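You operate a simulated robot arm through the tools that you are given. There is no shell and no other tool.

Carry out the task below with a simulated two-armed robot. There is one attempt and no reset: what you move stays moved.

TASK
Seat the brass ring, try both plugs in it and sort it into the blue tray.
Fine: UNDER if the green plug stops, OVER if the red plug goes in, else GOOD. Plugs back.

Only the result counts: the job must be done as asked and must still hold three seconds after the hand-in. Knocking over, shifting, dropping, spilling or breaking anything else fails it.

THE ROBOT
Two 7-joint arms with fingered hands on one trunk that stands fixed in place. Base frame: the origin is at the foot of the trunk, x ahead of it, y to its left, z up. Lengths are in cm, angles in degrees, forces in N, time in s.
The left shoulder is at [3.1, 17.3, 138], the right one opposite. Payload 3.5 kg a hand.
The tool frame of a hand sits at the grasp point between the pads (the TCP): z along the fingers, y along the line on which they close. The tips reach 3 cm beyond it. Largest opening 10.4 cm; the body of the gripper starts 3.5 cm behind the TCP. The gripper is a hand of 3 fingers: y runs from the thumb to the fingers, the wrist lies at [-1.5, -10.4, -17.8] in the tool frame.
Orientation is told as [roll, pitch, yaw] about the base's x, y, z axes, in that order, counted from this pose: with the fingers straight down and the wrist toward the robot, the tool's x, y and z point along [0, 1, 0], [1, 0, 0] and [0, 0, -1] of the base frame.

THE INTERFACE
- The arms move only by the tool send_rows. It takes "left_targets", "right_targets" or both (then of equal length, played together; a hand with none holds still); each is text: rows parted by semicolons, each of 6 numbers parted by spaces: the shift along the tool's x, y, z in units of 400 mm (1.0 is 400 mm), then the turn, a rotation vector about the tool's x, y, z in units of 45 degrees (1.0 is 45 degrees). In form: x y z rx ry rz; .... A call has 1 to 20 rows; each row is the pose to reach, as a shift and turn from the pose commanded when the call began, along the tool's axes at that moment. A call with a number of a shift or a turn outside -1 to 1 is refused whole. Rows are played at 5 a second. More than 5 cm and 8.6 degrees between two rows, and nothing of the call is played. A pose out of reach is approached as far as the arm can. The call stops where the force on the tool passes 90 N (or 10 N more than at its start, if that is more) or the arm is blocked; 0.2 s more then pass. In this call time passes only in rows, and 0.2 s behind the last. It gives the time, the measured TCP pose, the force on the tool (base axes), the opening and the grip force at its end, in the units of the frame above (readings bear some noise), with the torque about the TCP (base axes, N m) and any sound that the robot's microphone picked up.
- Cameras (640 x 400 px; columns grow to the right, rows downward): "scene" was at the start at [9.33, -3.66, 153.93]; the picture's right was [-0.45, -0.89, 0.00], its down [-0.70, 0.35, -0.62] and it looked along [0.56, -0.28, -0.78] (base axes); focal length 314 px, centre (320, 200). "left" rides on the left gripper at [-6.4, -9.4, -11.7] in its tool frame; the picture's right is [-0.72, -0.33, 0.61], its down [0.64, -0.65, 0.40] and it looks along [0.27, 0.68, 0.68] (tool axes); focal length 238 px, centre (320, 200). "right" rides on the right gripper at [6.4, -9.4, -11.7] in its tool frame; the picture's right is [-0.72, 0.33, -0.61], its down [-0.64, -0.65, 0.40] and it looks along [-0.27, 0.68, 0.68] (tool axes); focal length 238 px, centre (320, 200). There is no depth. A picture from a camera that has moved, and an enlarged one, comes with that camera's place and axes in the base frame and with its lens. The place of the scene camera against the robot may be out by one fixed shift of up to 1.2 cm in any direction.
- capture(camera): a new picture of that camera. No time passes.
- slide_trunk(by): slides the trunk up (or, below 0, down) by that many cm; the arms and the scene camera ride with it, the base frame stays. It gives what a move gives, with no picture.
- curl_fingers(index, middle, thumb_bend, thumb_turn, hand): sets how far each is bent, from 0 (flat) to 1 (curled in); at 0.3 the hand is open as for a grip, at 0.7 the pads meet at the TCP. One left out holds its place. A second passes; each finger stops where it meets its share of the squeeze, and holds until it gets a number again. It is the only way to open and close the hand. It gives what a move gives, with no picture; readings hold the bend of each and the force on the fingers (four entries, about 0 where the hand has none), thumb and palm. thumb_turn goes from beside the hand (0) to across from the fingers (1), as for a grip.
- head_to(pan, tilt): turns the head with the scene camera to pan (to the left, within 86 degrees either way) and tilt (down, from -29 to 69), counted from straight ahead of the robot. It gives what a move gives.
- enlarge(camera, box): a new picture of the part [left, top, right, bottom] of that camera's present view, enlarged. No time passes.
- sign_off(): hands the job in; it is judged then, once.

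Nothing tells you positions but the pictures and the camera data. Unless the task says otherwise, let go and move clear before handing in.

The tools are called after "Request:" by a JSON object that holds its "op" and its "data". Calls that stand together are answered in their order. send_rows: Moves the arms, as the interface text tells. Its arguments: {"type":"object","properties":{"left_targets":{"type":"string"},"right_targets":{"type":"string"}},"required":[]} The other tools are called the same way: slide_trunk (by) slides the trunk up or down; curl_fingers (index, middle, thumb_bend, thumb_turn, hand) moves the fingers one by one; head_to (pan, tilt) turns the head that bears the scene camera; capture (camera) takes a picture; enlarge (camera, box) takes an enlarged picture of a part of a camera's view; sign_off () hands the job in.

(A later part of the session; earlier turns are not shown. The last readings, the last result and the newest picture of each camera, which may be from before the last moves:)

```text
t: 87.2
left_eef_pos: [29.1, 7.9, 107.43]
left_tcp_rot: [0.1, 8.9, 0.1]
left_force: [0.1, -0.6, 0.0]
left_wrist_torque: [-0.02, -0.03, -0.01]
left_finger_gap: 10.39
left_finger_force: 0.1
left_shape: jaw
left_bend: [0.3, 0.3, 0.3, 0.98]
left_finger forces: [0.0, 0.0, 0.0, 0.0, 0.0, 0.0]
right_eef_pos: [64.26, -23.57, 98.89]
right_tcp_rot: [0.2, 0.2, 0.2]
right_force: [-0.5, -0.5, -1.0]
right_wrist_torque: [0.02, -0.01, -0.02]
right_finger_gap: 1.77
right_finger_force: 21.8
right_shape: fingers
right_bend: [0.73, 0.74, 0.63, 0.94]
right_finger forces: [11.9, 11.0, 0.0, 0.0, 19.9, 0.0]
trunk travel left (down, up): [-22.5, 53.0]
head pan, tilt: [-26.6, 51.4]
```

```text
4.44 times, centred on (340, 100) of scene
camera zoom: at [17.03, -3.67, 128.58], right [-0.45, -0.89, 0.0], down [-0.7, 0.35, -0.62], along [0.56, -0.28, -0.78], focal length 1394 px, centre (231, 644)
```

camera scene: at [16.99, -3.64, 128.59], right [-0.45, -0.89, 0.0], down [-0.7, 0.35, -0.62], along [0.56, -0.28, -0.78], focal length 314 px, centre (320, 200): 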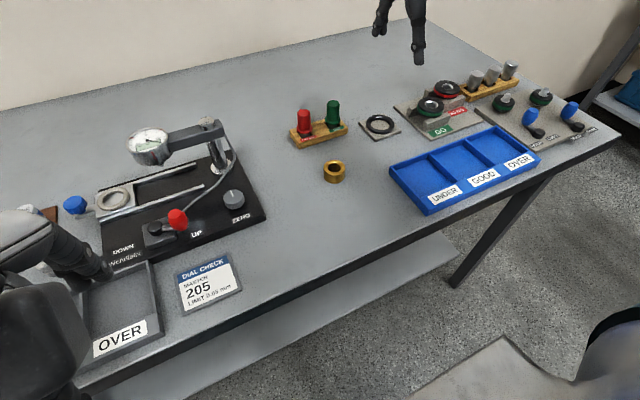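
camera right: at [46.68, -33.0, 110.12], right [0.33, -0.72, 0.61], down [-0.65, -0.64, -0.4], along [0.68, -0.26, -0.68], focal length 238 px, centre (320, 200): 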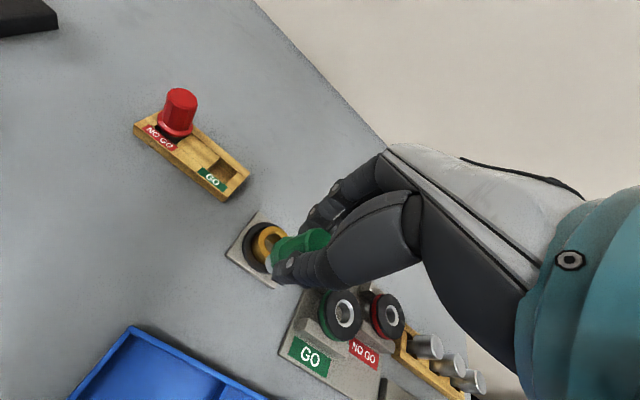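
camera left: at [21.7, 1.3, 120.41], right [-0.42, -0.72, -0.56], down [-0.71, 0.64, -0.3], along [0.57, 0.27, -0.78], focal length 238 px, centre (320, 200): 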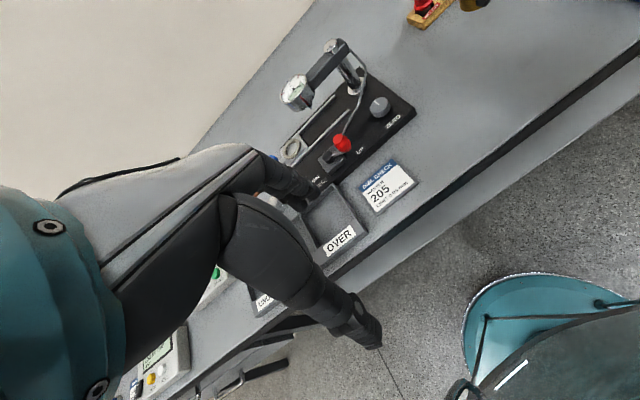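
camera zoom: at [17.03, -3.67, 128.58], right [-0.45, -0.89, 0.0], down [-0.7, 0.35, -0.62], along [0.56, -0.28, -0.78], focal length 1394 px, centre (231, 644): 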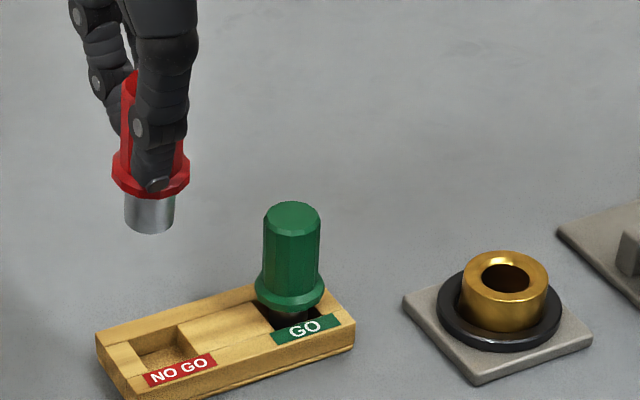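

The red gauge is visibly thicker than the green one. I'll carry it over the ring using the offset learned from the green plug.

Request:
{"op": "send_rows", "data": {"right_targets": "-0.06 -0.016 0 0 0 0; -0.12 -0.033 0 0 0 0; -0.18 -0.05 0 0 0 0; -0.24 -0.066 0 0 0 0; -0.3 -0.083 0 0 0 0; -0.36 -0.1 0 0 0 0; -0.394 -0.109 0.03 0 0 0; -0.394 -0.109 0.08 0 0 0; -0.394 -0.109 0.1 0 0 0; -0.394 -0.109 0.1 0 0 0"}}

Request:
{"op": "enlarge", "data": {"camera": "scene", "box": [360, 95, 410, 130]}}

Request:
{"op": "enlarge", "data": {"camera": "right", "box": [210, 200, 320, 290]}}

```text
t: 89.4
left_eef_pos: [28.99, 7.83, 107.43]
left_tcp_rot: [0.0, 8.9, 0.1]
left_force: [-0.3, -0.6, 0.4]
left_wrist_torque: [0.02, 0.04, 0.0]
left_finger_gap: 10.41
left_finger_force: 0.1
left_shape: jaw
left_bend: [0.3, 0.3, 0.3, 0.98]
left_finger forces: [0.0, 0.0, 0.0, 0.0, 0.0, 0.0]
right_eef_pos: [59.78, -39.42, 94.84]
right_tcp_rot: [0.2, 0.2, 0.2]
right_force: [0.3, 0.0, -1.2]
right_wrist_torque: [0.01, 0.04, 0.0]
right_finger_gap: 1.76
right_finger_force: 21.4
right_shape: fingers
right_bend: [0.73, 0.74, 0.63, 0.94]
right_finger forces: [11.6, 11.2, 0.1, 0.0, 19.9, 0.1]
trunk travel left (down, up): [-22.5, 53.0]
head pan, tilt: [-26.6, 51.4]
```

```text
11.43 times, centred on (385, 112) of scene
camera zoom: at [17.02, -3.66, 128.58], right [-0.45, -0.89, 0.0], down [-0.7, 0.35, -0.62], along [0.56, -0.28, -0.78], focal length 3584 px, centre (-423, 1200)
```

zoom: 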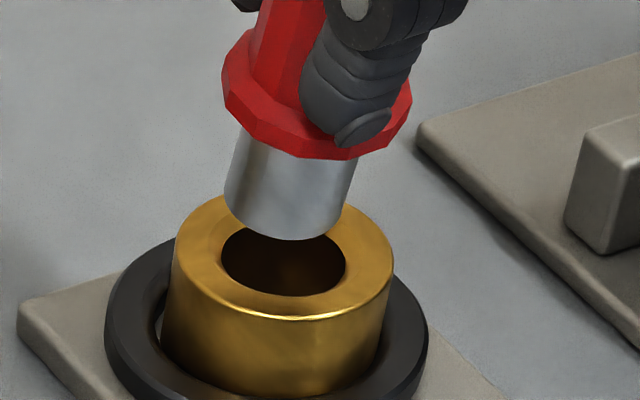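

```text
4.44 times, centred on (265, 245) of right
camera zoom: at [50.37, -33.05, 106.66], right [0.33, -0.72, 0.61], down [-0.65, -0.64, -0.4], along [0.68, -0.26, -0.68], focal length 1059 px, centre (564, 0)
```

zoom: 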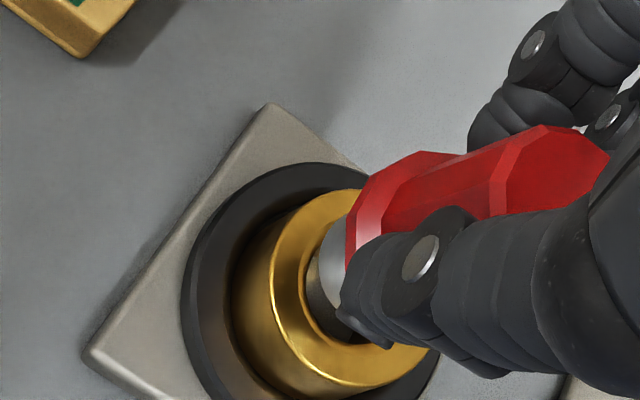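

The tip leans slightly toward +y. I'll shift −0.3 cm in y and lower to just above the ring.

Request:
{"op": "send_rows", "data": {"right_targets": "-0.004 0.001 0 0 0 0; -0.0075 0.001 0.008 0 0 0; -0.0075 0.001 0.0165 0 0 0; -0.0075 0.001 0.0165 0 0 0"}}

Request:
{"op": "enlarge", "data": {"camera": "scene", "box": [360, 95, 410, 130]}}

Request:
{"op": "enlarge", "data": {"camera": "right", "box": [235, 205, 315, 275]}}

```text
t: 90.4
left_eef_pos: [29.07, 7.82, 107.42]
left_tcp_rot: [0.1, 8.9, 0.1]
left_force: [-1.0, 0.0, -0.1]
left_wrist_torque: [-0.02, -0.02, -0.01]
left_finger_gap: 10.39
left_finger_force: 0.1
left_shape: jaw
left_bend: [0.3, 0.3, 0.3, 0.98]
left_finger forces: [0.0, 0.0, 0.0, 0.0, 0.0, 0.0]
right_eef_pos: [59.85, -39.65, 94.18]
right_tcp_rot: [0.2, 0.0, 0.2]
right_force: [0.1, -0.5, -1.5]
right_wrist_torque: [-0.05, -0.02, -0.02]
right_finger_gap: 1.72
right_finger_force: 21.0
right_shape: fingers
right_bend: [0.73, 0.75, 0.63, 0.94]
right_finger forces: [11.5, 11.2, 0.0, 0.1, 19.9, 0.0]
trunk travel left (down, up): [-22.5, 53.0]
head pan, tilt: [-26.6, 51.4]
```

```text
11.43 times, centred on (385, 112) of scene
camera zoom: at [17.02, -3.66, 128.58], right [-0.45, -0.89, 0.0], down [-0.7, 0.35, -0.62], along [0.56, -0.28, -0.78], focal length 3584 px, centre (-423, 1200)
```

zoom: 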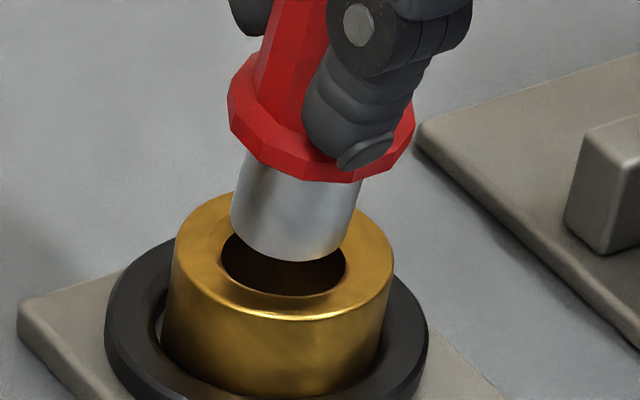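

```text
5.71 times, centred on (275, 240) of right
camera zoom: at [50.5, -33.35, 106.01], right [0.33, -0.72, 0.61], down [-0.65, -0.64, -0.4], along [0.68, -0.26, -0.68], focal length 1362 px, centre (577, -29)
```

zoom: 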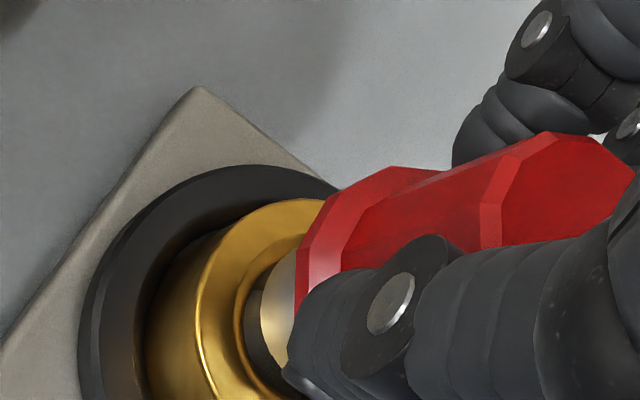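

Request:
{"op": "send_rows", "data": {"right_targets": "-0.0015 0.0005 0.006 0 0 0; -0.0015 0.0005 0.0115 0 0 0; -0.0015 0.0005 0.0115 0 0 0"}}

Request:
{"op": "enlarge", "data": {"camera": "scene", "box": [360, 95, 410, 130]}}

Request:
{"op": "enlarge", "data": {"camera": "right", "box": [235, 205, 315, 275]}}

```text
t: 91.2
left_eef_pos: [29.09, 7.75, 107.46]
left_tcp_rot: [0.0, 8.9, 0.2]
left_force: [0.3, 0.2, -0.8]
left_wrist_torque: [0.0, 0.02, 0.04]
left_finger_gap: 10.38
left_finger_force: 0.1
left_shape: jaw
left_bend: [0.3, 0.3, 0.3, 0.98]
left_finger forces: [0.0, 0.0, 0.0, 0.0, 0.0, 0.1]
right_eef_pos: [59.84, -39.69, 93.68]
right_tcp_rot: [0.2, 0.2, 0.2]
right_force: [1.0, -0.3, -0.5]
right_wrist_torque: [-0.01, 0.02, 0.0]
right_finger_gap: 1.75
right_finger_force: 21.2
right_shape: fingers
right_bend: [0.73, 0.75, 0.63, 0.94]
right_finger forces: [11.4, 11.1, 0.0, 0.1, 19.9, 0.1]
trunk travel left (down, up): [-22.5, 53.0]
head pan, tilt: [-26.6, 51.4]
```

```text
11.43 times, centred on (385, 112) of scene
camera zoom: at [17.02, -3.66, 128.58], right [-0.45, -0.89, 0.0], down [-0.7, 0.35, -0.62], along [0.56, -0.28, -0.78], focal length 3584 px, centre (-423, 1200)
```

zoom: 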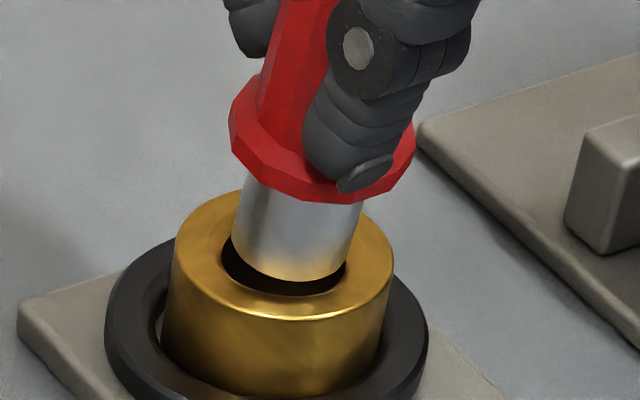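

```text
5.71 times, centred on (275, 240) of right
camera zoom: at [50.52, -33.46, 105.54], right [0.33, -0.72, 0.61], down [-0.65, -0.64, -0.4], along [0.68, -0.26, -0.68], focal length 1362 px, centre (577, -29)
```

zoom: 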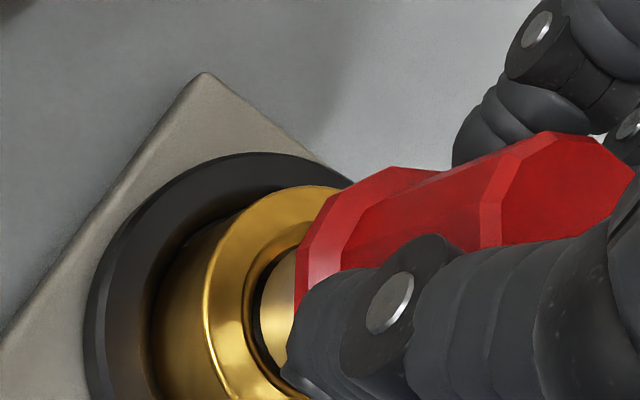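

Request:
{"op": "send_rows", "data": {"right_targets": "0 0.003 -0.003 0 0 0; 0 0.003 0.002 0 0 0; 0 0.003 0.005 0 0 0; 0 0.003 0.005 0 0 0"}}

Request:
{"op": "enlarge", "data": {"camera": "scene", "box": [360, 95, 410, 130]}}

Request:
{"op": "enlarge", "data": {"camera": "right", "box": [235, 205, 315, 275]}}

```text
t: 92.2
left_eef_pos: [29.22, 7.75, 107.35]
left_tcp_rot: [0.1, 8.9, 0.1]
left_force: [-0.9, -0.8, -0.4]
left_wrist_torque: [-0.02, 0.02, -0.05]
left_finger_gap: 10.39
left_finger_force: 0.1
left_shape: jaw
left_bend: [0.3, 0.3, 0.3, 0.98]
left_finger forces: [0.1, 0.0, 0.0, 0.0, 0.1, 0.1]
right_eef_pos: [59.98, -39.58, 93.51]
right_tcp_rot: [0.3, 0.3, 0.3]
right_force: [-0.1, -0.3, -1.5]
right_wrist_torque: [-0.04, -0.02, -0.01]
right_finger_gap: 1.74
right_finger_force: 21.4
right_shape: fingers
right_bend: [0.73, 0.75, 0.63, 0.94]
right_finger forces: [11.5, 11.4, 0.0, 0.0, 19.9, 0.0]
trunk travel left (down, up): [-22.5, 53.0]
head pan, tilt: [-26.6, 51.4]
```

```text
11.43 times, centred on (385, 112) of scene
camera zoom: at [17.02, -3.66, 128.58], right [-0.45, -0.89, 0.0], down [-0.7, 0.35, -0.62], along [0.56, -0.28, -0.78], focal length 3584 px, centre (-423, 1200)
```

zoom: 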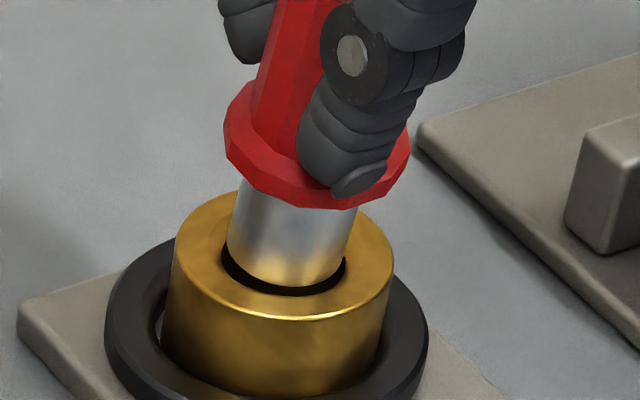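

```text
5.71 times, centred on (275, 240) of right
camera zoom: at [50.62, -33.45, 105.36], right [0.33, -0.72, 0.61], down [-0.65, -0.64, -0.4], along [0.68, -0.26, -0.68], focal length 1362 px, centre (577, -29)
```

zoom: 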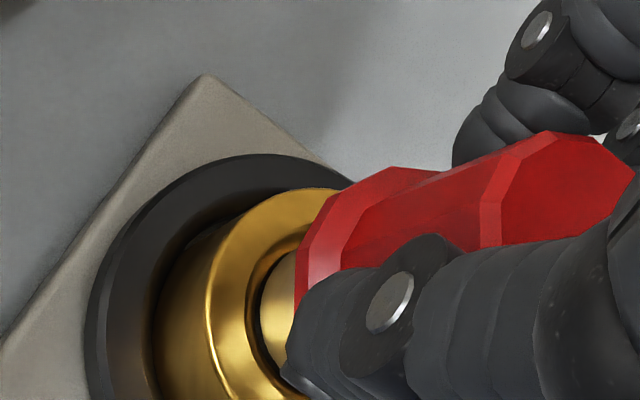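

Request:
{"op": "send_rows", "data": {"right_targets": "0 0.002 0.003 0 0 0; 0 0.002 0.006 0 0 0; 0 0.002 0.006 0 0 0"}}

Request:
{"op": "enlarge", "data": {"camera": "scene", "box": [360, 95, 410, 130]}}

Request:
{"op": "enlarge", "data": {"camera": "right", "box": [235, 205, 315, 275]}}

```text
t: 93.0
left_eef_pos: [29.09, 7.8, 107.32]
left_tcp_rot: [0.0, 8.9, 0.1]
left_force: [0.2, -0.1, 0.5]
left_wrist_torque: [-0.05, 0.0, -0.01]
left_finger_gap: 10.38
left_finger_force: 0.1
left_shape: jaw
left_bend: [0.3, 0.3, 0.3, 0.98]
left_finger forces: [0.0, 0.0, 0.0, 0.1, 0.1, 0.1]
right_eef_pos: [60.07, -39.82, 93.44]
right_tcp_rot: [0.2, 0.0, 0.1]
right_force: [-0.5, -0.7, -1.2]
right_wrist_torque: [0.02, -0.04, -0.02]
right_finger_gap: 1.74
right_finger_force: 21.5
right_shape: fingers
right_bend: [0.73, 0.75, 0.63, 0.94]
right_finger forces: [11.3, 11.4, 0.0, 0.0, 19.9, 0.0]
trunk travel left (down, up): [-22.5, 53.0]
head pan, tilt: [-26.6, 51.4]
```

```text
11.43 times, centred on (385, 112) of scene
camera zoom: at [17.02, -3.66, 128.58], right [-0.45, -0.89, 0.0], down [-0.7, 0.35, -0.62], along [0.56, -0.28, -0.78], focal length 3584 px, centre (-423, 1200)
```

zoom: 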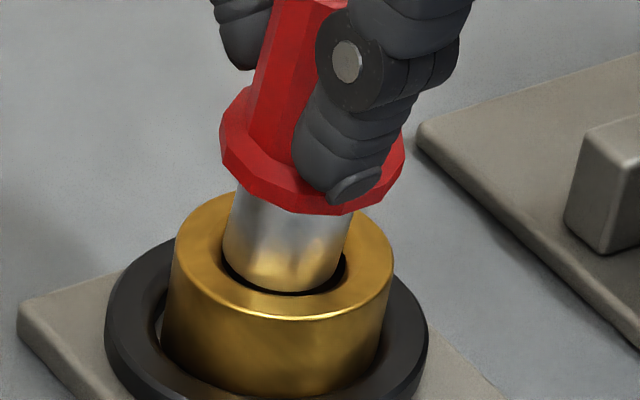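

```text
5.71 times, centred on (275, 240) of right
camera zoom: at [50.73, -33.47, 105.16], right [0.33, -0.72, 0.61], down [-0.65, -0.64, -0.4], along [0.68, -0.26, -0.68], focal length 1362 px, centre (577, -29)
```

zoom: 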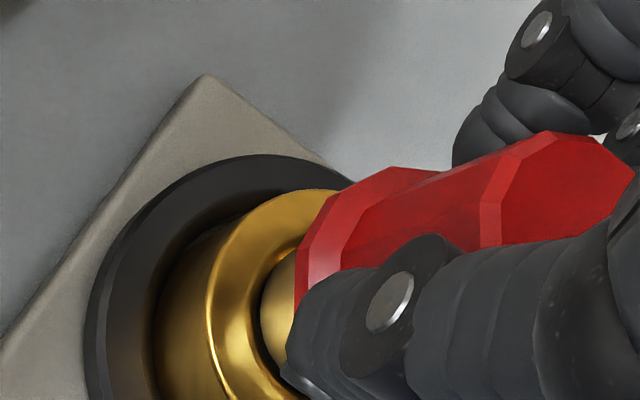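

Request:
{"op": "send_rows", "data": {"right_targets": "-0.0025 0 0.003 0 0 0; -0.0025 0 0.006 0 0 0; -0.0025 0 0.006 0 0 0"}}

Request:
{"op": "enlarge", "data": {"camera": "scene", "box": [360, 95, 410, 130]}}

Request:
{"op": "enlarge", "data": {"camera": "right", "box": [235, 205, 315, 275]}}

```text
t: 93.8
left_eef_pos: [29.04, 7.77, 107.38]
left_tcp_rot: [0.1, 8.9, 0.1]
left_force: [-0.7, 0.1, 0.7]
left_wrist_torque: [-0.01, 0.02, 0.02]
left_finger_gap: 10.38
left_finger_force: 0.1
left_shape: jaw
left_bend: [0.3, 0.3, 0.3, 0.98]
left_finger forces: [0.0, 0.0, 0.0, 0.0, 0.0, 0.1]
right_eef_pos: [60.13, -39.82, 93.08]
right_tcp_rot: [0.2, 0.1, 0.2]
right_force: [0.3, -0.2, -1.6]
right_wrist_torque: [-0.02, 0.03, 0.01]
right_finger_gap: 1.73
right_finger_force: 20.8
right_shape: fingers
right_bend: [0.73, 0.75, 0.63, 0.94]
right_finger forces: [11.4, 11.3, 0.0, 0.0, 20.0, 0.1]
trunk travel left (down, up): [-22.5, 53.0]
head pan, tilt: [-26.6, 51.4]
```

```text
11.43 times, centred on (385, 112) of scene
camera zoom: at [17.02, -3.66, 128.58], right [-0.45, -0.89, 0.0], down [-0.7, 0.35, -0.62], along [0.56, -0.28, -0.78], focal length 3584 px, centre (-423, 1200)
```

zoom: 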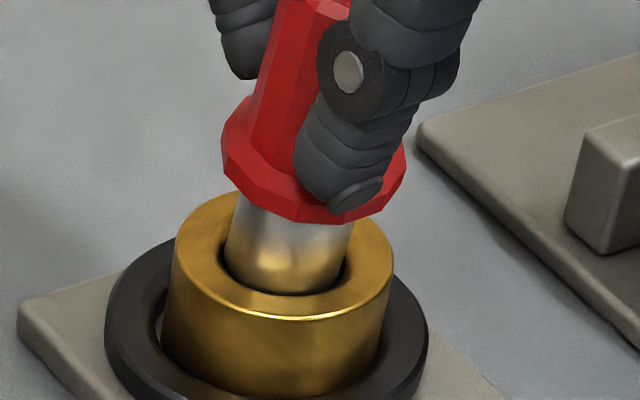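

```text
5.71 times, centred on (275, 240) of right
camera zoom: at [50.76, -33.56, 104.91], right [0.33, -0.72, 0.61], down [-0.65, -0.64, -0.4], along [0.68, -0.26, -0.68], focal length 1362 px, centre (577, -29)
```

zoom: 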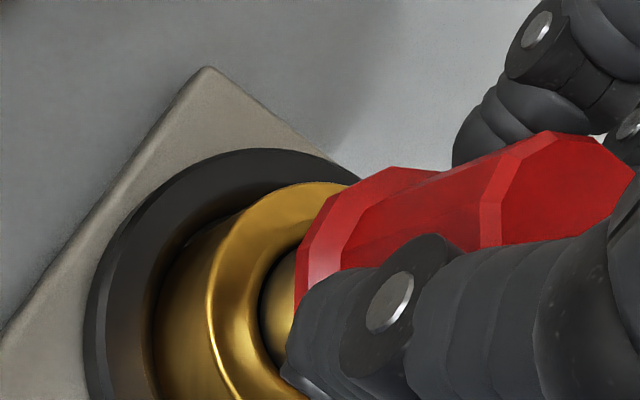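

No contact yet and it is entering the chamfer. I'll keep lowering.

Request:
{"op": "send_rows", "data": {"right_targets": "0 0 0.003 0 0 0; 0 0 0.006 0 0 0; 0 0 0.006 0 0 0"}}

Request:
{"op": "enlarge", "data": {"camera": "scene", "box": [360, 95, 410, 130]}}

Request:
{"op": "enlarge", "data": {"camera": "right", "box": [235, 205, 315, 275]}}

```text
t: 94.6
left_eef_pos: [29.02, 7.73, 107.41]
left_tcp_rot: [0.1, 9.0, 0.1]
left_force: [-0.5, 0.5, -0.7]
left_wrist_torque: [0.03, 0.03, -0.01]
left_finger_gap: 10.37
left_finger_force: 0.0
left_shape: jaw
left_bend: [0.3, 0.3, 0.3, 0.98]
left_finger forces: [0.1, 0.0, 0.0, 0.0, 0.0, 0.0]
right_eef_pos: [59.98, -39.91, 92.82]
right_tcp_rot: [0.1, 0.1, 0.2]
right_force: [0.7, 0.4, -1.1]
right_wrist_torque: [-0.02, 0.0, 0.01]
right_finger_gap: 1.75
right_finger_force: 21.6
right_shape: fingers
right_bend: [0.73, 0.75, 0.63, 0.94]
right_finger forces: [11.4, 11.2, 0.0, 0.0, 19.9, 0.0]
trunk travel left (down, up): [-22.5, 53.0]
head pan, tilt: [-26.6, 51.4]
```

```text
11.43 times, centred on (385, 112) of scene
camera zoom: at [17.02, -3.66, 128.58], right [-0.45, -0.89, 0.0], down [-0.7, 0.35, -0.62], along [0.56, -0.28, -0.78], focal length 3584 px, centre (-423, 1200)
```

zoom: 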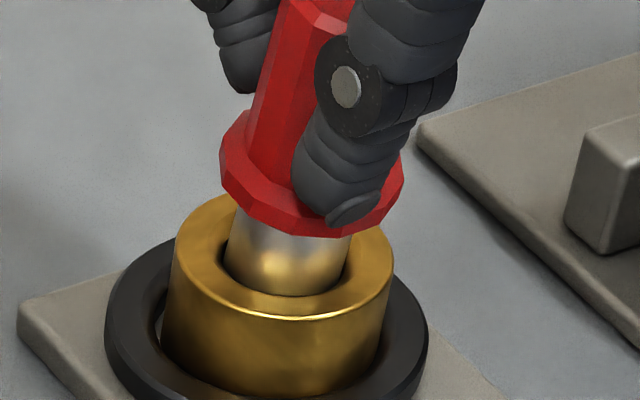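

```text
5.71 times, centred on (275, 240) of right
camera zoom: at [50.72, -33.54, 104.66], right [0.33, -0.72, 0.61], down [-0.65, -0.64, -0.4], along [0.68, -0.26, -0.68], focal length 1362 px, centre (577, -29)
```

zoom: 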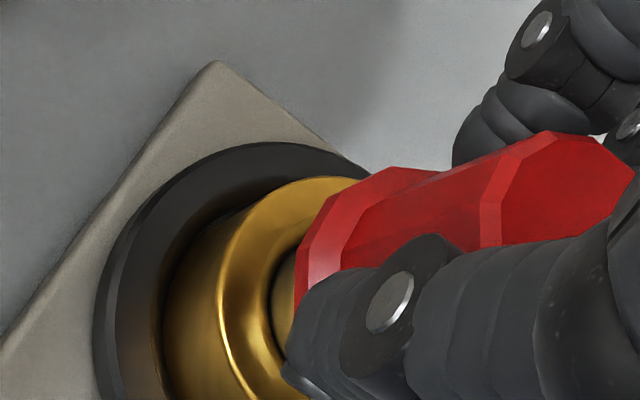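

Request:
{"op": "send_rows", "data": {"right_targets": "0 0 0.004 0 0 0; 0 0 0.008 0 0 0; 0 0 0.012 0 0 0; 0 0 0.012 0 0 0"}}

Request:
{"op": "enlarge", "data": {"camera": "scene", "box": [360, 95, 410, 130]}}

```text
t: 95.6
left_eef_pos: [29.16, 7.73, 107.45]
left_tcp_rot: [0.1, 8.9, 0.1]
left_force: [-0.5, -0.5, 0.6]
left_wrist_torque: [-0.02, 0.0, 0.0]
left_finger_gap: 10.38
left_finger_force: 0.1
left_shape: jaw
left_bend: [0.3, 0.3, 0.3, 0.98]
left_finger forces: [0.1, 0.1, 0.1, 0.1, 0.1, 0.0]
right_eef_pos: [60.14, -39.75, 92.38]
right_tcp_rot: [0.1, 0.1, 0.3]
right_force: [1.1, -0.6, -0.9]
right_wrist_torque: [-0.06, -0.09, -0.02]
right_finger_gap: 1.74
right_finger_force: 22.0
right_shape: fingers
right_bend: [0.73, 0.75, 0.63, 0.94]
right_finger forces: [11.6, 12.3, 0.1, 0.0, 20.0, 0.1]
trunk travel left (down, up): [-22.5, 53.0]
head pan, tilt: [-26.6, 51.4]
```

```text
11.43 times, centred on (385, 112) of scene
camera zoom: at [17.03, -3.67, 128.58], right [-0.45, -0.89, 0.0], down [-0.7, 0.35, -0.62], along [0.56, -0.28, -0.78], focal length 3584 px, centre (-423, 1200)
```

zoom: 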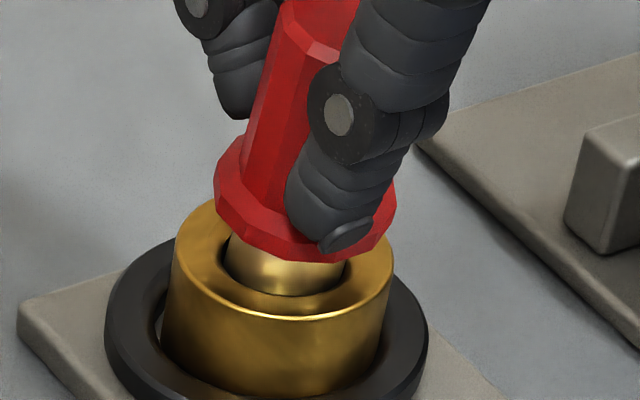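

Request:
{"op": "send_rows", "data": {"right_targets": "-0.0003 0.001 0.005 0 0 0; -0.0003 0.001 0.01 0 0 0; -0.0003 0.001 0.015 0 0 0; -0.0003 0.001 0.015 0 0 0"}}

Request:
{"op": "enlarge", "data": {"camera": "scene", "box": [360, 95, 410, 130]}}

```text
t: 96.6
left_eef_pos: [29.05, 7.79, 107.39]
left_tcp_rot: [0.1, 8.9, 0.0]
left_force: [-0.7, -0.7, 0.3]
left_wrist_torque: [0.02, 0.02, 0.0]
left_finger_gap: 10.36
left_finger_force: 0.1
left_shape: jaw
left_bend: [0.3, 0.3, 0.3, 0.98]
left_finger forces: [0.0, 0.1, 0.0, 0.0, 0.0, 0.0]
right_eef_pos: [60.2, -39.79, 91.78]
right_tcp_rot: [0.2, 0.2, 0.2]
right_force: [1.9, -0.5, 0.0]
right_wrist_torque: [-0.01, -0.09, 0.0]
right_finger_gap: 1.69
right_finger_force: 21.9
right_shape: fingers
right_bend: [0.73, 0.75, 0.63, 0.94]
right_finger forces: [12.1, 12.6, 0.0, 0.0, 19.9, 0.0]
trunk travel left (down, up): [-22.5, 53.0]
head pan, tilt: [-26.6, 51.4]
```

```text
11.43 times, centred on (385, 112) of scene
camera zoom: at [17.03, -3.67, 128.58], right [-0.45, -0.89, 0.0], down [-0.7, 0.35, -0.62], along [0.56, -0.28, -0.78], focal length 3584 px, centre (-423, 1200)
```

zoom: 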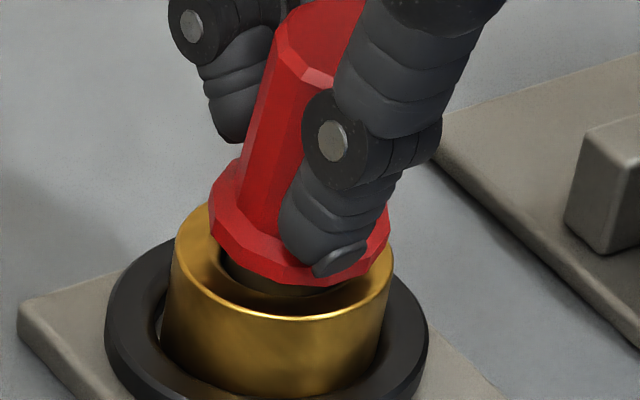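

Request:
{"op": "send_rows", "data": {"right_targets": "-0.0005 0.0015 0.004 0 0 0; -0.0005 0.0015 0.009 0 0 0; -0.0005 0.0015 0.012 0 0 0; -0.0005 0.0015 0.012 0 0 0"}}

Request:
{"op": "enlarge", "data": {"camera": "scene", "box": [360, 95, 410, 130]}}

```text
t: 97.6
left_eef_pos: [29.14, 7.73, 107.44]
left_tcp_rot: [0.1, 8.8, 0.0]
left_force: [0.1, 0.0, 1.1]
left_wrist_torque: [0.03, 0.0, -0.06]
left_finger_gap: 10.39
left_finger_force: 0.1
left_shape: jaw
left_bend: [0.3, 0.3, 0.3, 0.98]
left_finger forces: [0.1, 0.1, 0.1, 0.0, 0.0, 0.0]
right_eef_pos: [60.2, -39.75, 91.25]
right_tcp_rot: [0.1, 0.1, 0.1]
right_force: [1.6, -0.3, 2.1]
right_wrist_torque: [0.0, 0.06, 0.0]
right_finger_gap: 1.7
right_finger_force: 22.4
right_shape: fingers
right_bend: [0.73, 0.75, 0.64, 0.93]
right_finger forces: [11.6, 12.2, 0.0, 0.1, 19.9, 0.0]
trunk travel left (down, up): [-22.5, 53.0]
head pan, tilt: [-26.6, 51.4]
```

```text
11.43 times, centred on (385, 112) of scene
camera zoom: at [17.0, -3.64, 128.59], right [-0.45, -0.89, 0.0], down [-0.7, 0.35, -0.62], along [0.56, -0.28, -0.78], focal length 3584 px, centre (-423, 1200)
```

zoom: 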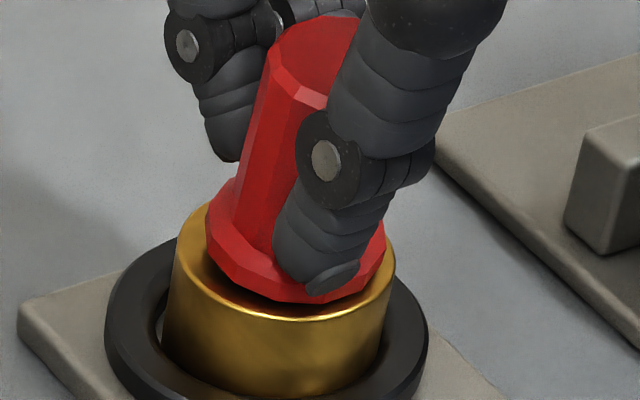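

The red plug also went fully in, so the ring is OVER. I'll withdraw slowly and confirm the ring stays in its seat.

Request:
{"op": "send_rows", "data": {"right_targets": "0 0 -0.005 0 0 0; 0 0 -0.012 0 0 0; 0 0 -0.02 0 0 0; 0 0 -0.03 0 0 0; 0 0 -0.03 0 0 0"}}

Request:
{"op": "enlarge", "data": {"camera": "scene", "box": [360, 95, 410, 130]}}

```text
t: 98.8
left_eef_pos: [28.97, 7.8, 107.48]
left_tcp_rot: [0.0, 8.9, 0.0]
left_force: [0.6, -0.7, 0.4]
left_wrist_torque: [-0.01, -0.02, 0.01]
left_finger_gap: 10.35
left_finger_force: 0.1
left_shape: jaw
left_bend: [0.3, 0.3, 0.3, 0.98]
left_finger forces: [0.0, 0.1, 0.0, 0.0, 0.0, 0.1]
right_eef_pos: [60.16, -39.95, 92.44]
right_tcp_rot: [0.2, 0.2, 0.1]
right_force: [0.2, -0.4, -2.0]
right_wrist_torque: [-0.02, -0.01, -0.01]
right_finger_gap: 1.72
right_finger_force: 21.8
right_shape: fingers
right_bend: [0.73, 0.75, 0.64, 0.93]
right_finger forces: [11.6, 11.6, 0.0, 0.1, 20.3, 0.0]
trunk travel left (down, up): [-22.5, 53.0]
head pan, tilt: [-26.6, 51.4]
```

```text
11.43 times, centred on (385, 112) of scene
camera zoom: at [17.03, -3.67, 128.58], right [-0.45, -0.89, 0.0], down [-0.7, 0.35, -0.62], along [0.56, -0.28, -0.78], focal length 3584 px, centre (-423, 1200)
```

zoom: 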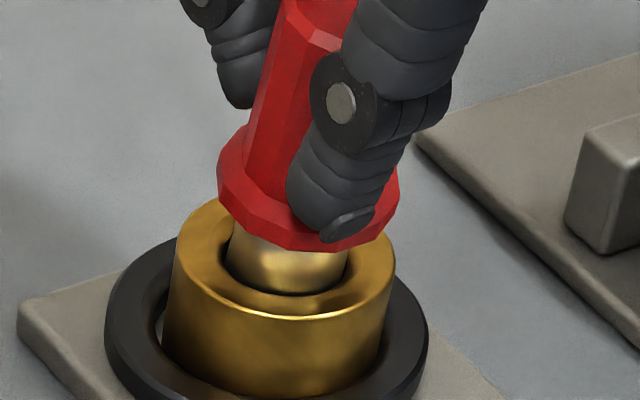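

Request:
{"op": "send_rows", "data": {"right_targets": "0 0 -0.04 0 0 0; 0 0 -0.1 0 0 0; 0 0 -0.16 0 0 0; 0.06 0.016 -0.16 0 0 0; 0.12 0.032 -0.16 0 0 0; 0.18 0.048 -0.16 0 0 0; 0.24 0.064 -0.16 0 0 0; 0.3 0.08 -0.16 0 0 0; 0.36 0.096 -0.16 0 0 0; 0.3973 0.1075 -0.14 0 0 0; 0.3973 0.1075 -0.08 0 0 0; 0.3973 0.1075 -0.035 0 0 0; 0.3973 0.1075 -0.035 0 0 0"}}

Request:
{"op": "enlarge", "data": {"camera": "scene", "box": [275, 90, 335, 135]}}

Request:
{"op": "enlarge", "data": {"camera": "right", "box": [210, 200, 330, 300]}}

Request:
{"op": "capture", "data": {"camera": "scene"}}

```text
t: 101.6
left_eef_pos: [29.05, 7.75, 107.39]
left_tcp_rot: [0.1, 8.9, 0.1]
left_force: [0.0, -0.4, -0.4]
left_wrist_torque: [0.01, 0.01, 0.01]
left_finger_gap: 10.39
left_finger_force: 0.1
left_shape: jaw
left_bend: [0.3, 0.3, 0.3, 0.98]
left_finger forces: [0.1, 0.1, 0.0, 0.0, 0.0, 0.0]
right_eef_pos: [64.39, -23.99, 94.04]
right_tcp_rot: [0.1, 0.1, 0.2]
right_force: [1.1, -0.4, -2.0]
right_wrist_torque: [-0.01, -0.03, -0.01]
right_finger_gap: 1.71
right_finger_force: 21.5
right_shape: fingers
right_bend: [0.73, 0.75, 0.64, 0.93]
right_finger forces: [11.3, 11.5, 0.1, 0.1, 20.2, 0.0]
trunk travel left (down, up): [-22.5, 53.0]
head pan, tilt: [-26.6, 51.4]
```

```text
8.89 times, centred on (305, 112) of scene
camera zoom: at [17.01, -3.65, 128.59], right [-0.45, -0.89, 0.0], down [-0.7, 0.35, -0.62], along [0.56, -0.28, -0.78], focal length 2788 px, centre (453, 978)
```

zoom: 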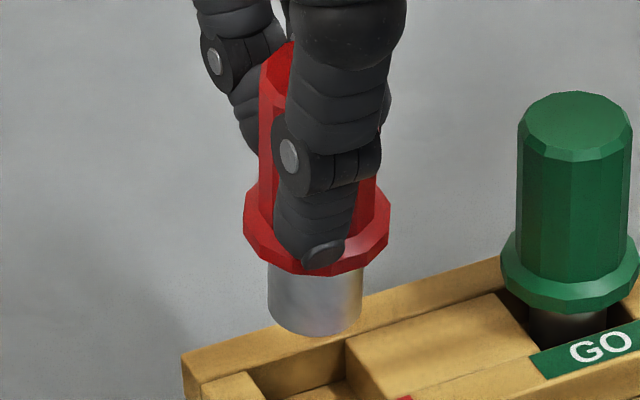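

```text
4.00 times, centred on (270, 250) of right
camera zoom: at [55.04, -17.71, 105.81], right [0.33, -0.72, 0.61], down [-0.65, -0.64, -0.4], along [0.68, -0.26, -0.68], focal length 953 px, centre (520, 0)
```

zoom: 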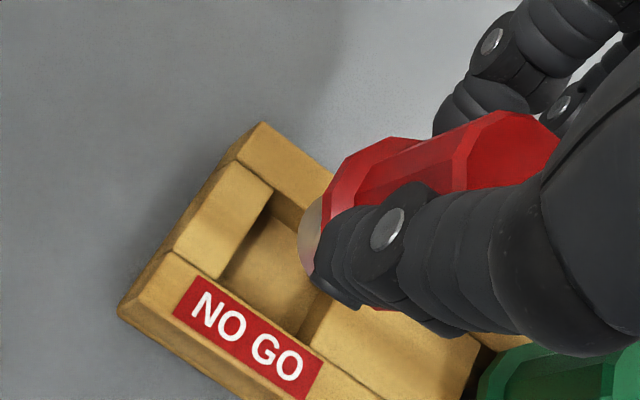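

```text
taken
camera scene: at [17.01, -3.65, 128.59], right [-0.45, -0.89, 0.0], down [-0.7, 0.35, -0.62], along [0.56, -0.28, -0.78], focal length 314 px, centre (320, 200)
```

scene: 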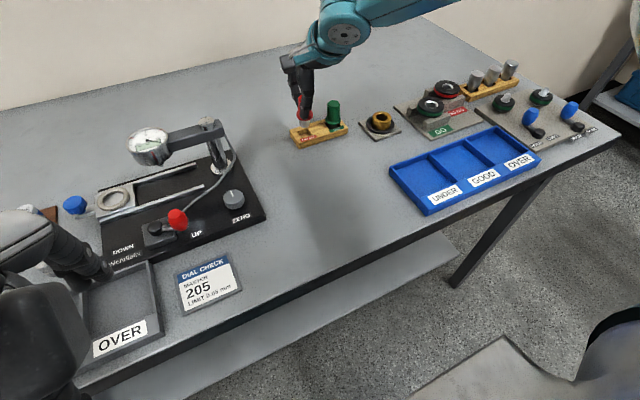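

Request:
{"op": "send_rows", "data": {"right_targets": "0.003 -0.001 0.015 0 0 0; 0.003 -0.001 0.03 0 0 0; 0.003 -0.001 0.03 0 0 0"}}

Request:
{"op": "enlarge", "data": {"camera": "scene", "box": [275, 100, 335, 145]}}

Request:
{"op": "enlarge", "data": {"camera": "right", "box": [220, 200, 330, 290]}}

```text
t: 102.4
left_eef_pos: [29.09, 7.84, 107.33]
left_tcp_rot: [0.0, 8.8, 0.1]
left_force: [0.2, 0.3, -0.7]
left_wrist_torque: [0.0, -0.03, 0.02]
left_finger_gap: 10.42
left_finger_force: 0.2
left_shape: jaw
left_bend: [0.3, 0.3, 0.3, 0.98]
left_finger forces: [0.0, 0.0, 0.1, 0.1, 0.0, 0.0]
right_eef_pos: [64.34, -23.87, 92.63]
right_tcp_rot: [0.1, 0.1, 0.2]
right_force: [-0.8, -0.6, -1.5]
right_wrist_torque: [-0.01, -0.01, -0.03]
right_finger_gap: 1.75
right_finger_force: 21.3
right_shape: fingers
right_bend: [0.73, 0.75, 0.64, 0.93]
right_finger forces: [11.4, 11.5, 0.0, 0.0, 20.2, 0.1]
trunk travel left (down, up): [-22.5, 53.0]
head pan, tilt: [-26.6, 51.4]
```

```text
8.89 times, centred on (305, 122) of scene
camera zoom: at [17.02, -3.66, 128.58], right [-0.45, -0.89, 0.0], down [-0.7, 0.35, -0.62], along [0.56, -0.28, -0.78], focal length 2788 px, centre (453, 889)
```

zoom: 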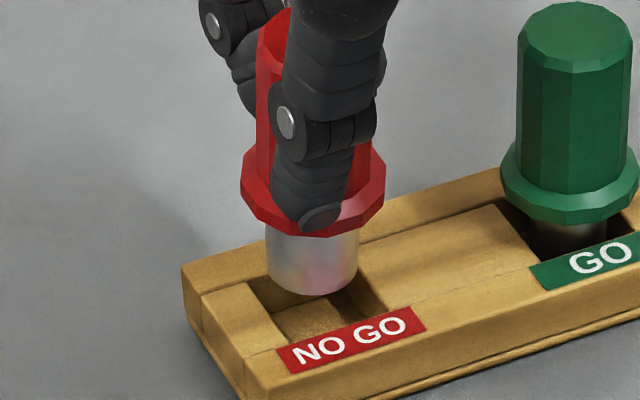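

```text
4.44 times, centred on (275, 245) of right
camera zoom: at [55.02, -17.56, 104.54], right [0.33, -0.72, 0.61], down [-0.65, -0.64, -0.4], along [0.68, -0.26, -0.68], focal length 1059 px, centre (520, 0)
```

zoom: 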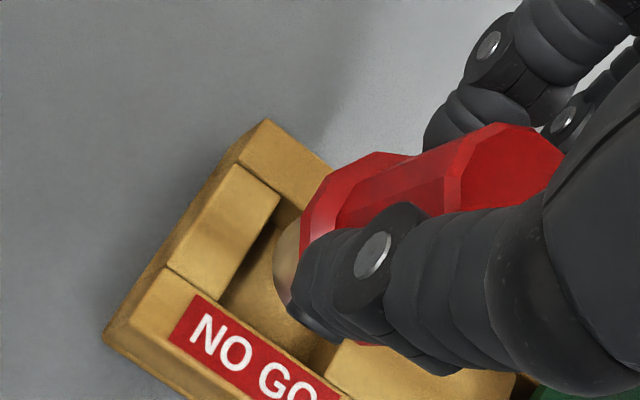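

Both views now put the gauge over its hole within about 1 mm. Lowering.

Request:
{"op": "send_rows", "data": {"right_targets": "0 -0.001 0.01 0 0 0; 0 -0.001 0.02 0 0 0; 0 -0.001 0.028 0 0 0; 0 -0.001 0.028 0 0 0"}}

Request:
{"op": "enlarge", "data": {"camera": "scene", "box": [275, 100, 335, 145]}}

Request:
{"op": "enlarge", "data": {"camera": "right", "box": [220, 200, 330, 290]}}

```text
t: 103.4
left_eef_pos: [28.99, 7.79, 107.43]
left_tcp_rot: [0.1, 8.9, 0.1]
left_force: [-1.0, 0.6, -0.1]
left_wrist_torque: [0.0, 0.0, 0.0]
left_finger_gap: 10.37
left_finger_force: 0.1
left_shape: jaw
left_bend: [0.3, 0.3, 0.3, 0.98]
left_finger forces: [0.0, 0.1, 0.0, 0.0, 0.0, 0.1]
right_eef_pos: [64.37, -24.0, 91.6]
right_tcp_rot: [0.2, 0.1, 0.2]
right_force: [0.2, -0.3, -1.7]
right_wrist_torque: [-0.02, 0.0, -0.01]
right_finger_gap: 1.72
right_finger_force: 21.8
right_shape: fingers
right_bend: [0.73, 0.75, 0.64, 0.93]
right_finger forces: [11.3, 11.5, 0.1, 0.0, 20.2, 0.0]
trunk travel left (down, up): [-22.5, 53.0]
head pan, tilt: [-26.6, 51.4]
```

```text
8.89 times, centred on (305, 122) of scene
camera zoom: at [17.02, -3.66, 128.58], right [-0.45, -0.89, 0.0], down [-0.7, 0.35, -0.62], along [0.56, -0.28, -0.78], focal length 2788 px, centre (453, 889)
```

zoom: 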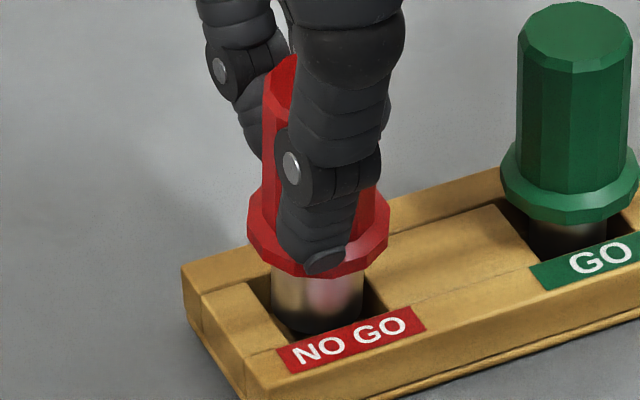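

```text
4.44 times, centred on (275, 245) of right
camera zoom: at [55.01, -17.64, 103.37], right [0.33, -0.72, 0.61], down [-0.65, -0.64, -0.4], along [0.68, -0.26, -0.68], focal length 1059 px, centre (520, 0)
```

zoom: 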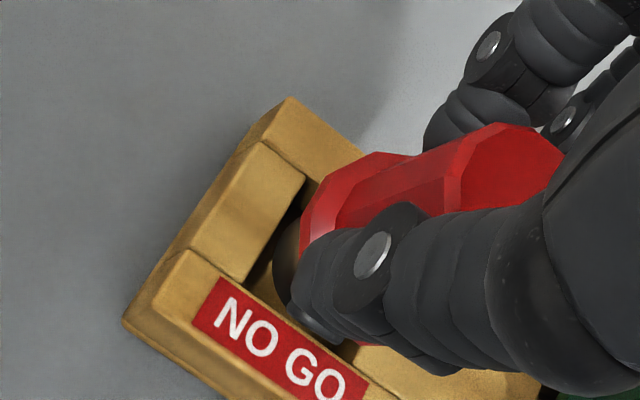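

Its lower end is in the hole with no contact. I'll lower until it touches the floor.

Request:
{"op": "send_rows", "data": {"right_targets": "0 0 0.004 0 0 0; 0 0 0.008 0 0 0; 0 0 0.012 0 0 0; 0 0 0.012 0 0 0"}}

Request:
{"op": "send_rows", "data": {"right_targets": "0 0 0.003 0 0 0; 0 0 0.006 0 0 0; 0 0 0.006 0 0 0"}}

Request:
{"op": "enlarge", "data": {"camera": "scene", "box": [275, 100, 335, 145]}}

```text
t: 104.4
left_eef_pos: [28.95, 7.74, 107.42]
left_tcp_rot: [0.1, 8.9, 0.1]
left_force: [0.3, -0.3, -0.4]
left_wrist_torque: [-0.01, -0.04, -0.02]
left_finger_gap: 10.39
left_finger_force: 0.1
left_shape: jaw
left_bend: [0.3, 0.3, 0.3, 0.98]
left_finger forces: [0.1, 0.0, 0.0, 0.0, 0.1, 0.1]
right_eef_pos: [64.49, -23.86, 91.03]
right_tcp_rot: [0.1, 0.2, 0.3]
right_force: [-0.2, 0.4, -1.3]
right_wrist_torque: [0.01, -0.01, 0.02]
right_finger_gap: 1.73
right_finger_force: 21.7
right_shape: fingers
right_bend: [0.73, 0.75, 0.64, 0.93]
right_finger forces: [11.4, 11.5, 0.0, 0.0, 20.2, 0.0]
trunk travel left (down, up): [-22.5, 53.0]
head pan, tilt: [-26.6, 51.4]
```

```text
t: 105.2
left_eef_pos: [29.05, 7.77, 107.44]
left_tcp_rot: [0.0, 8.9, 0.1]
left_force: [0.0, 0.3, 0.4]
left_wrist_torque: [-0.02, -0.01, 0.02]
left_finger_gap: 10.37
left_finger_force: 0.1
left_shape: jaw
left_bend: [0.3, 0.3, 0.3, 0.98]
left_finger forces: [0.0, 0.0, 0.0, 0.0, 0.1, 0.0]
right_eef_pos: [64.38, -23.86, 91.0]
right_tcp_rot: [0.2, 0.2, 0.3]
right_force: [-0.5, -0.4, -1.3]
right_wrist_torque: [-0.02, -0.02, 0.0]
right_finger_gap: 1.69
right_finger_force: 21.3
right_shape: fingers
right_bend: [0.73, 0.75, 0.64, 0.93]
right_finger forces: [11.4, 11.5, 0.0, 0.0, 20.1, 0.1]
trunk travel left (down, up): [-22.5, 53.0]
head pan, tilt: [-26.6, 51.4]
```

```text
8.89 times, centred on (305, 122) of scene
camera zoom: at [17.02, -3.66, 128.58], right [-0.45, -0.89, 0.0], down [-0.7, 0.35, -0.62], along [0.56, -0.28, -0.78], focal length 2788 px, centre (453, 889)
```

zoom: 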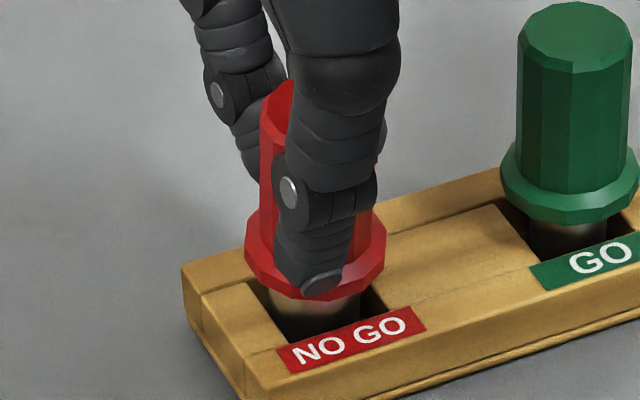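

Request:
{"op": "send_rows", "data": {"right_targets": "0 0 0.003 0 0 0; 0 0 0.006 0 0 0; 0 0 0.006 0 0 0"}}

```text
t: 106.0
left_eef_pos: [28.96, 7.7, 107.45]
left_tcp_rot: [0.1, 8.9, 0.1]
left_force: [-0.6, -0.1, -0.1]
left_wrist_torque: [0.0, -0.03, 0.02]
left_finger_gap: 10.32
left_finger_force: 0.2
left_shape: jaw
left_bend: [0.3, 0.3, 0.3, 0.98]
left_finger forces: [0.1, 0.0, 0.0, 0.0, 0.1, 0.1]
right_eef_pos: [64.42, -23.83, 90.72]
right_tcp_rot: [0.2, 0.1, 0.2]
right_force: [0.1, -0.2, -0.2]
right_wrist_torque: [-0.05, 0.0, -0.01]
right_finger_gap: 1.72
right_finger_force: 21.9
right_shape: fingers
right_bend: [0.73, 0.75, 0.64, 0.93]
right_finger forces: [11.4, 12.2, 0.0, 0.1, 20.2, 0.0]
trunk travel left (down, up): [-22.5, 53.0]
head pan, tilt: [-26.6, 51.4]
```

Just touching the floor. Releasing the red plug.

Request:
{"op": "curl_fingers", "data": {"hand": "right", "index": 0.62, "middle": 0.62, "thumb_bend": 0.54}}

Request:
{"op": "curl_fingers", "data": {"hand": "right", "index": 0.44, "middle": 0.44, "thumb_bend": 0.44}}

Request:
{"op": "send_rows", "data": {"right_targets": "0 0 -0.04 0 0 0; 0 0 -0.1 0 0 0; 0 0 -0.17 0 0 0; 0 0 -0.23 0 0 0; 0 0 -0.23 0 0 0"}}

Request:
{"op": "enlarge", "data": {"camera": "scene", "box": [280, 85, 360, 155]}}

Request:
{"op": "enlarge", "data": {"camera": "scene", "box": [350, 90, 430, 145]}}

Request:
{"op": "enlarge", "data": {"camera": "scene", "box": [380, 110, 550, 220]}}

```text
t: 107.0
left_eef_pos: [29.05, 7.72, 107.42]
left_tcp_rot: [0.1, 8.9, 0.0]
left_force: [0.0, 0.9, -0.4]
left_wrist_torque: [0.02, 0.01, 0.02]
left_finger_gap: 10.38
left_finger_force: 0.1
left_shape: jaw
left_bend: [0.3, 0.3, 0.3, 0.98]
left_finger forces: [0.1, 0.1, 0.0, 0.1, 0.0, 0.0]
right_eef_pos: [64.34, -23.75, 90.72]
right_tcp_rot: [0.1, 0.1, 0.2]
right_force: [0.0, 0.5, 0.5]
right_wrist_torque: [0.01, -0.01, -0.04]
right_finger_gap: 3.09
right_finger_force: 0.0
right_shape: fingers
right_bend: [0.62, 0.62, 0.54, 0.97]
right_finger forces: [0.0, 0.1, 0.2, 0.0, 0.0, 0.0]
trunk travel left (down, up): [-22.5, 53.0]
head pan, tilt: [-26.6, 51.4]
```

```text
t: 108.0
left_eef_pos: [29.0, 7.76, 107.33]
left_tcp_rot: [0.1, 9.0, 0.1]
left_force: [-0.1, -0.2, 0.1]
left_wrist_torque: [0.02, 0.0, -0.03]
left_finger_gap: 10.4
left_finger_force: 0.1
left_shape: jaw
left_bend: [0.3, 0.3, 0.3, 0.98]
left_finger forces: [0.1, 0.1, 0.0, 0.0, 0.0, 0.1]
right_eef_pos: [64.42, -23.87, 90.68]
right_tcp_rot: [0.2, 0.1, 0.1]
right_force: [-0.3, 0.4, 0.2]
right_wrist_torque: [-0.03, 0.0, -0.04]
right_finger_gap: 6.72
right_finger_force: 0.1
right_shape: fingers
right_bend: [0.44, 0.44, 0.44, 0.97]
right_finger forces: [0.0, 0.0, 0.0, 0.0, 0.0, 0.0]
trunk travel left (down, up): [-22.5, 53.0]
head pan, tilt: [-26.6, 51.4]
```

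```text
t: 109.2
left_eef_pos: [29.03, 7.83, 107.4]
left_tcp_rot: [0.1, 8.9, 0.1]
left_force: [-0.7, -0.2, -0.4]
left_wrist_torque: [-0.03, 0.02, 0.01]
left_finger_gap: 10.38
left_finger_force: 0.1
left_shape: jaw
left_bend: [0.3, 0.3, 0.3, 0.98]
left_finger forces: [0.1, 0.0, 0.1, 0.0, 0.1, 0.1]
right_eef_pos: [64.45, -23.73, 99.8]
right_tcp_rot: [0.1, 0.3, 0.2]
right_force: [0.0, -1.0, 0.0]
right_wrist_torque: [0.0, 0.04, -0.04]
right_finger_gap: 6.74
right_finger_force: 0.1
right_shape: fingers
right_bend: [0.44, 0.44, 0.44, 0.97]
right_finger forces: [0.1, 0.0, 0.0, 0.0, 0.0, 0.0]
trunk travel left (down, up): [-22.5, 53.0]
head pan, tilt: [-26.6, 51.4]
```

```text
5.71 times, centred on (320, 120) of scene
camera zoom: at [17.02, -3.66, 128.58], right [-0.45, -0.89, 0.0], down [-0.7, 0.35, -0.62], along [0.56, -0.28, -0.78], focal length 1792 px, centre (320, 657)
```

zoom: 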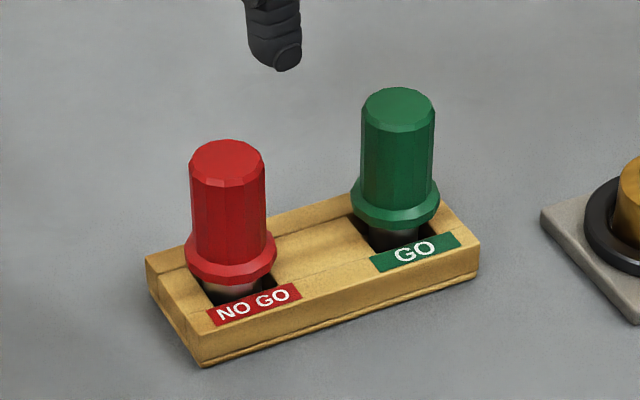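

```text
7.27 times, centred on (390, 118) of scene
camera zoom: at [17.02, -3.66, 128.58], right [-0.45, -0.89, 0.0], down [-0.7, 0.35, -0.62], along [0.56, -0.28, -0.78], focal length 2281 px, centre (-189, 800)
```

zoom: 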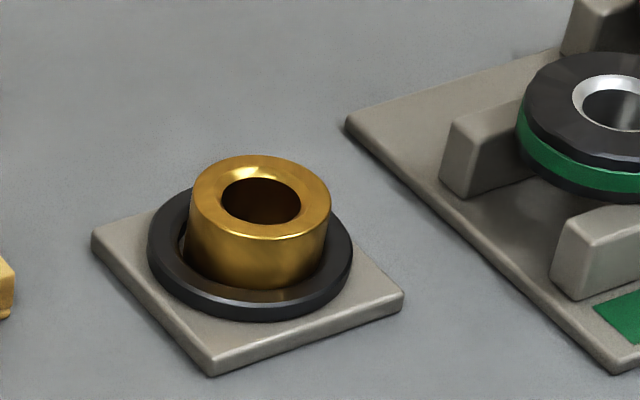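

```text
3.64 times, centred on (465, 165) of scene
camera zoom: at [17.02, -3.66, 128.58], right [-0.45, -0.89, 0.0], down [-0.7, 0.35, -0.62], along [0.56, -0.28, -0.78], focal length 1140 px, centre (-207, 327)
```

zoom: 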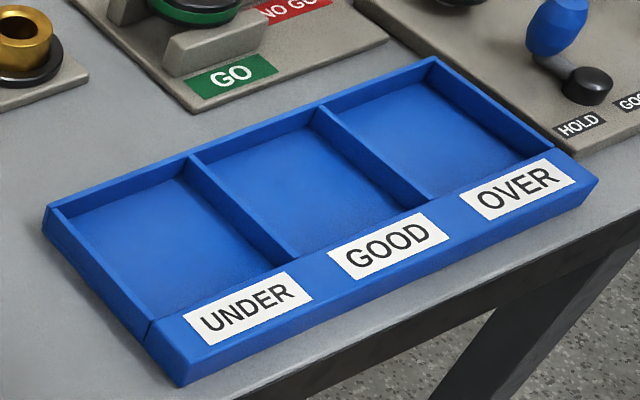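

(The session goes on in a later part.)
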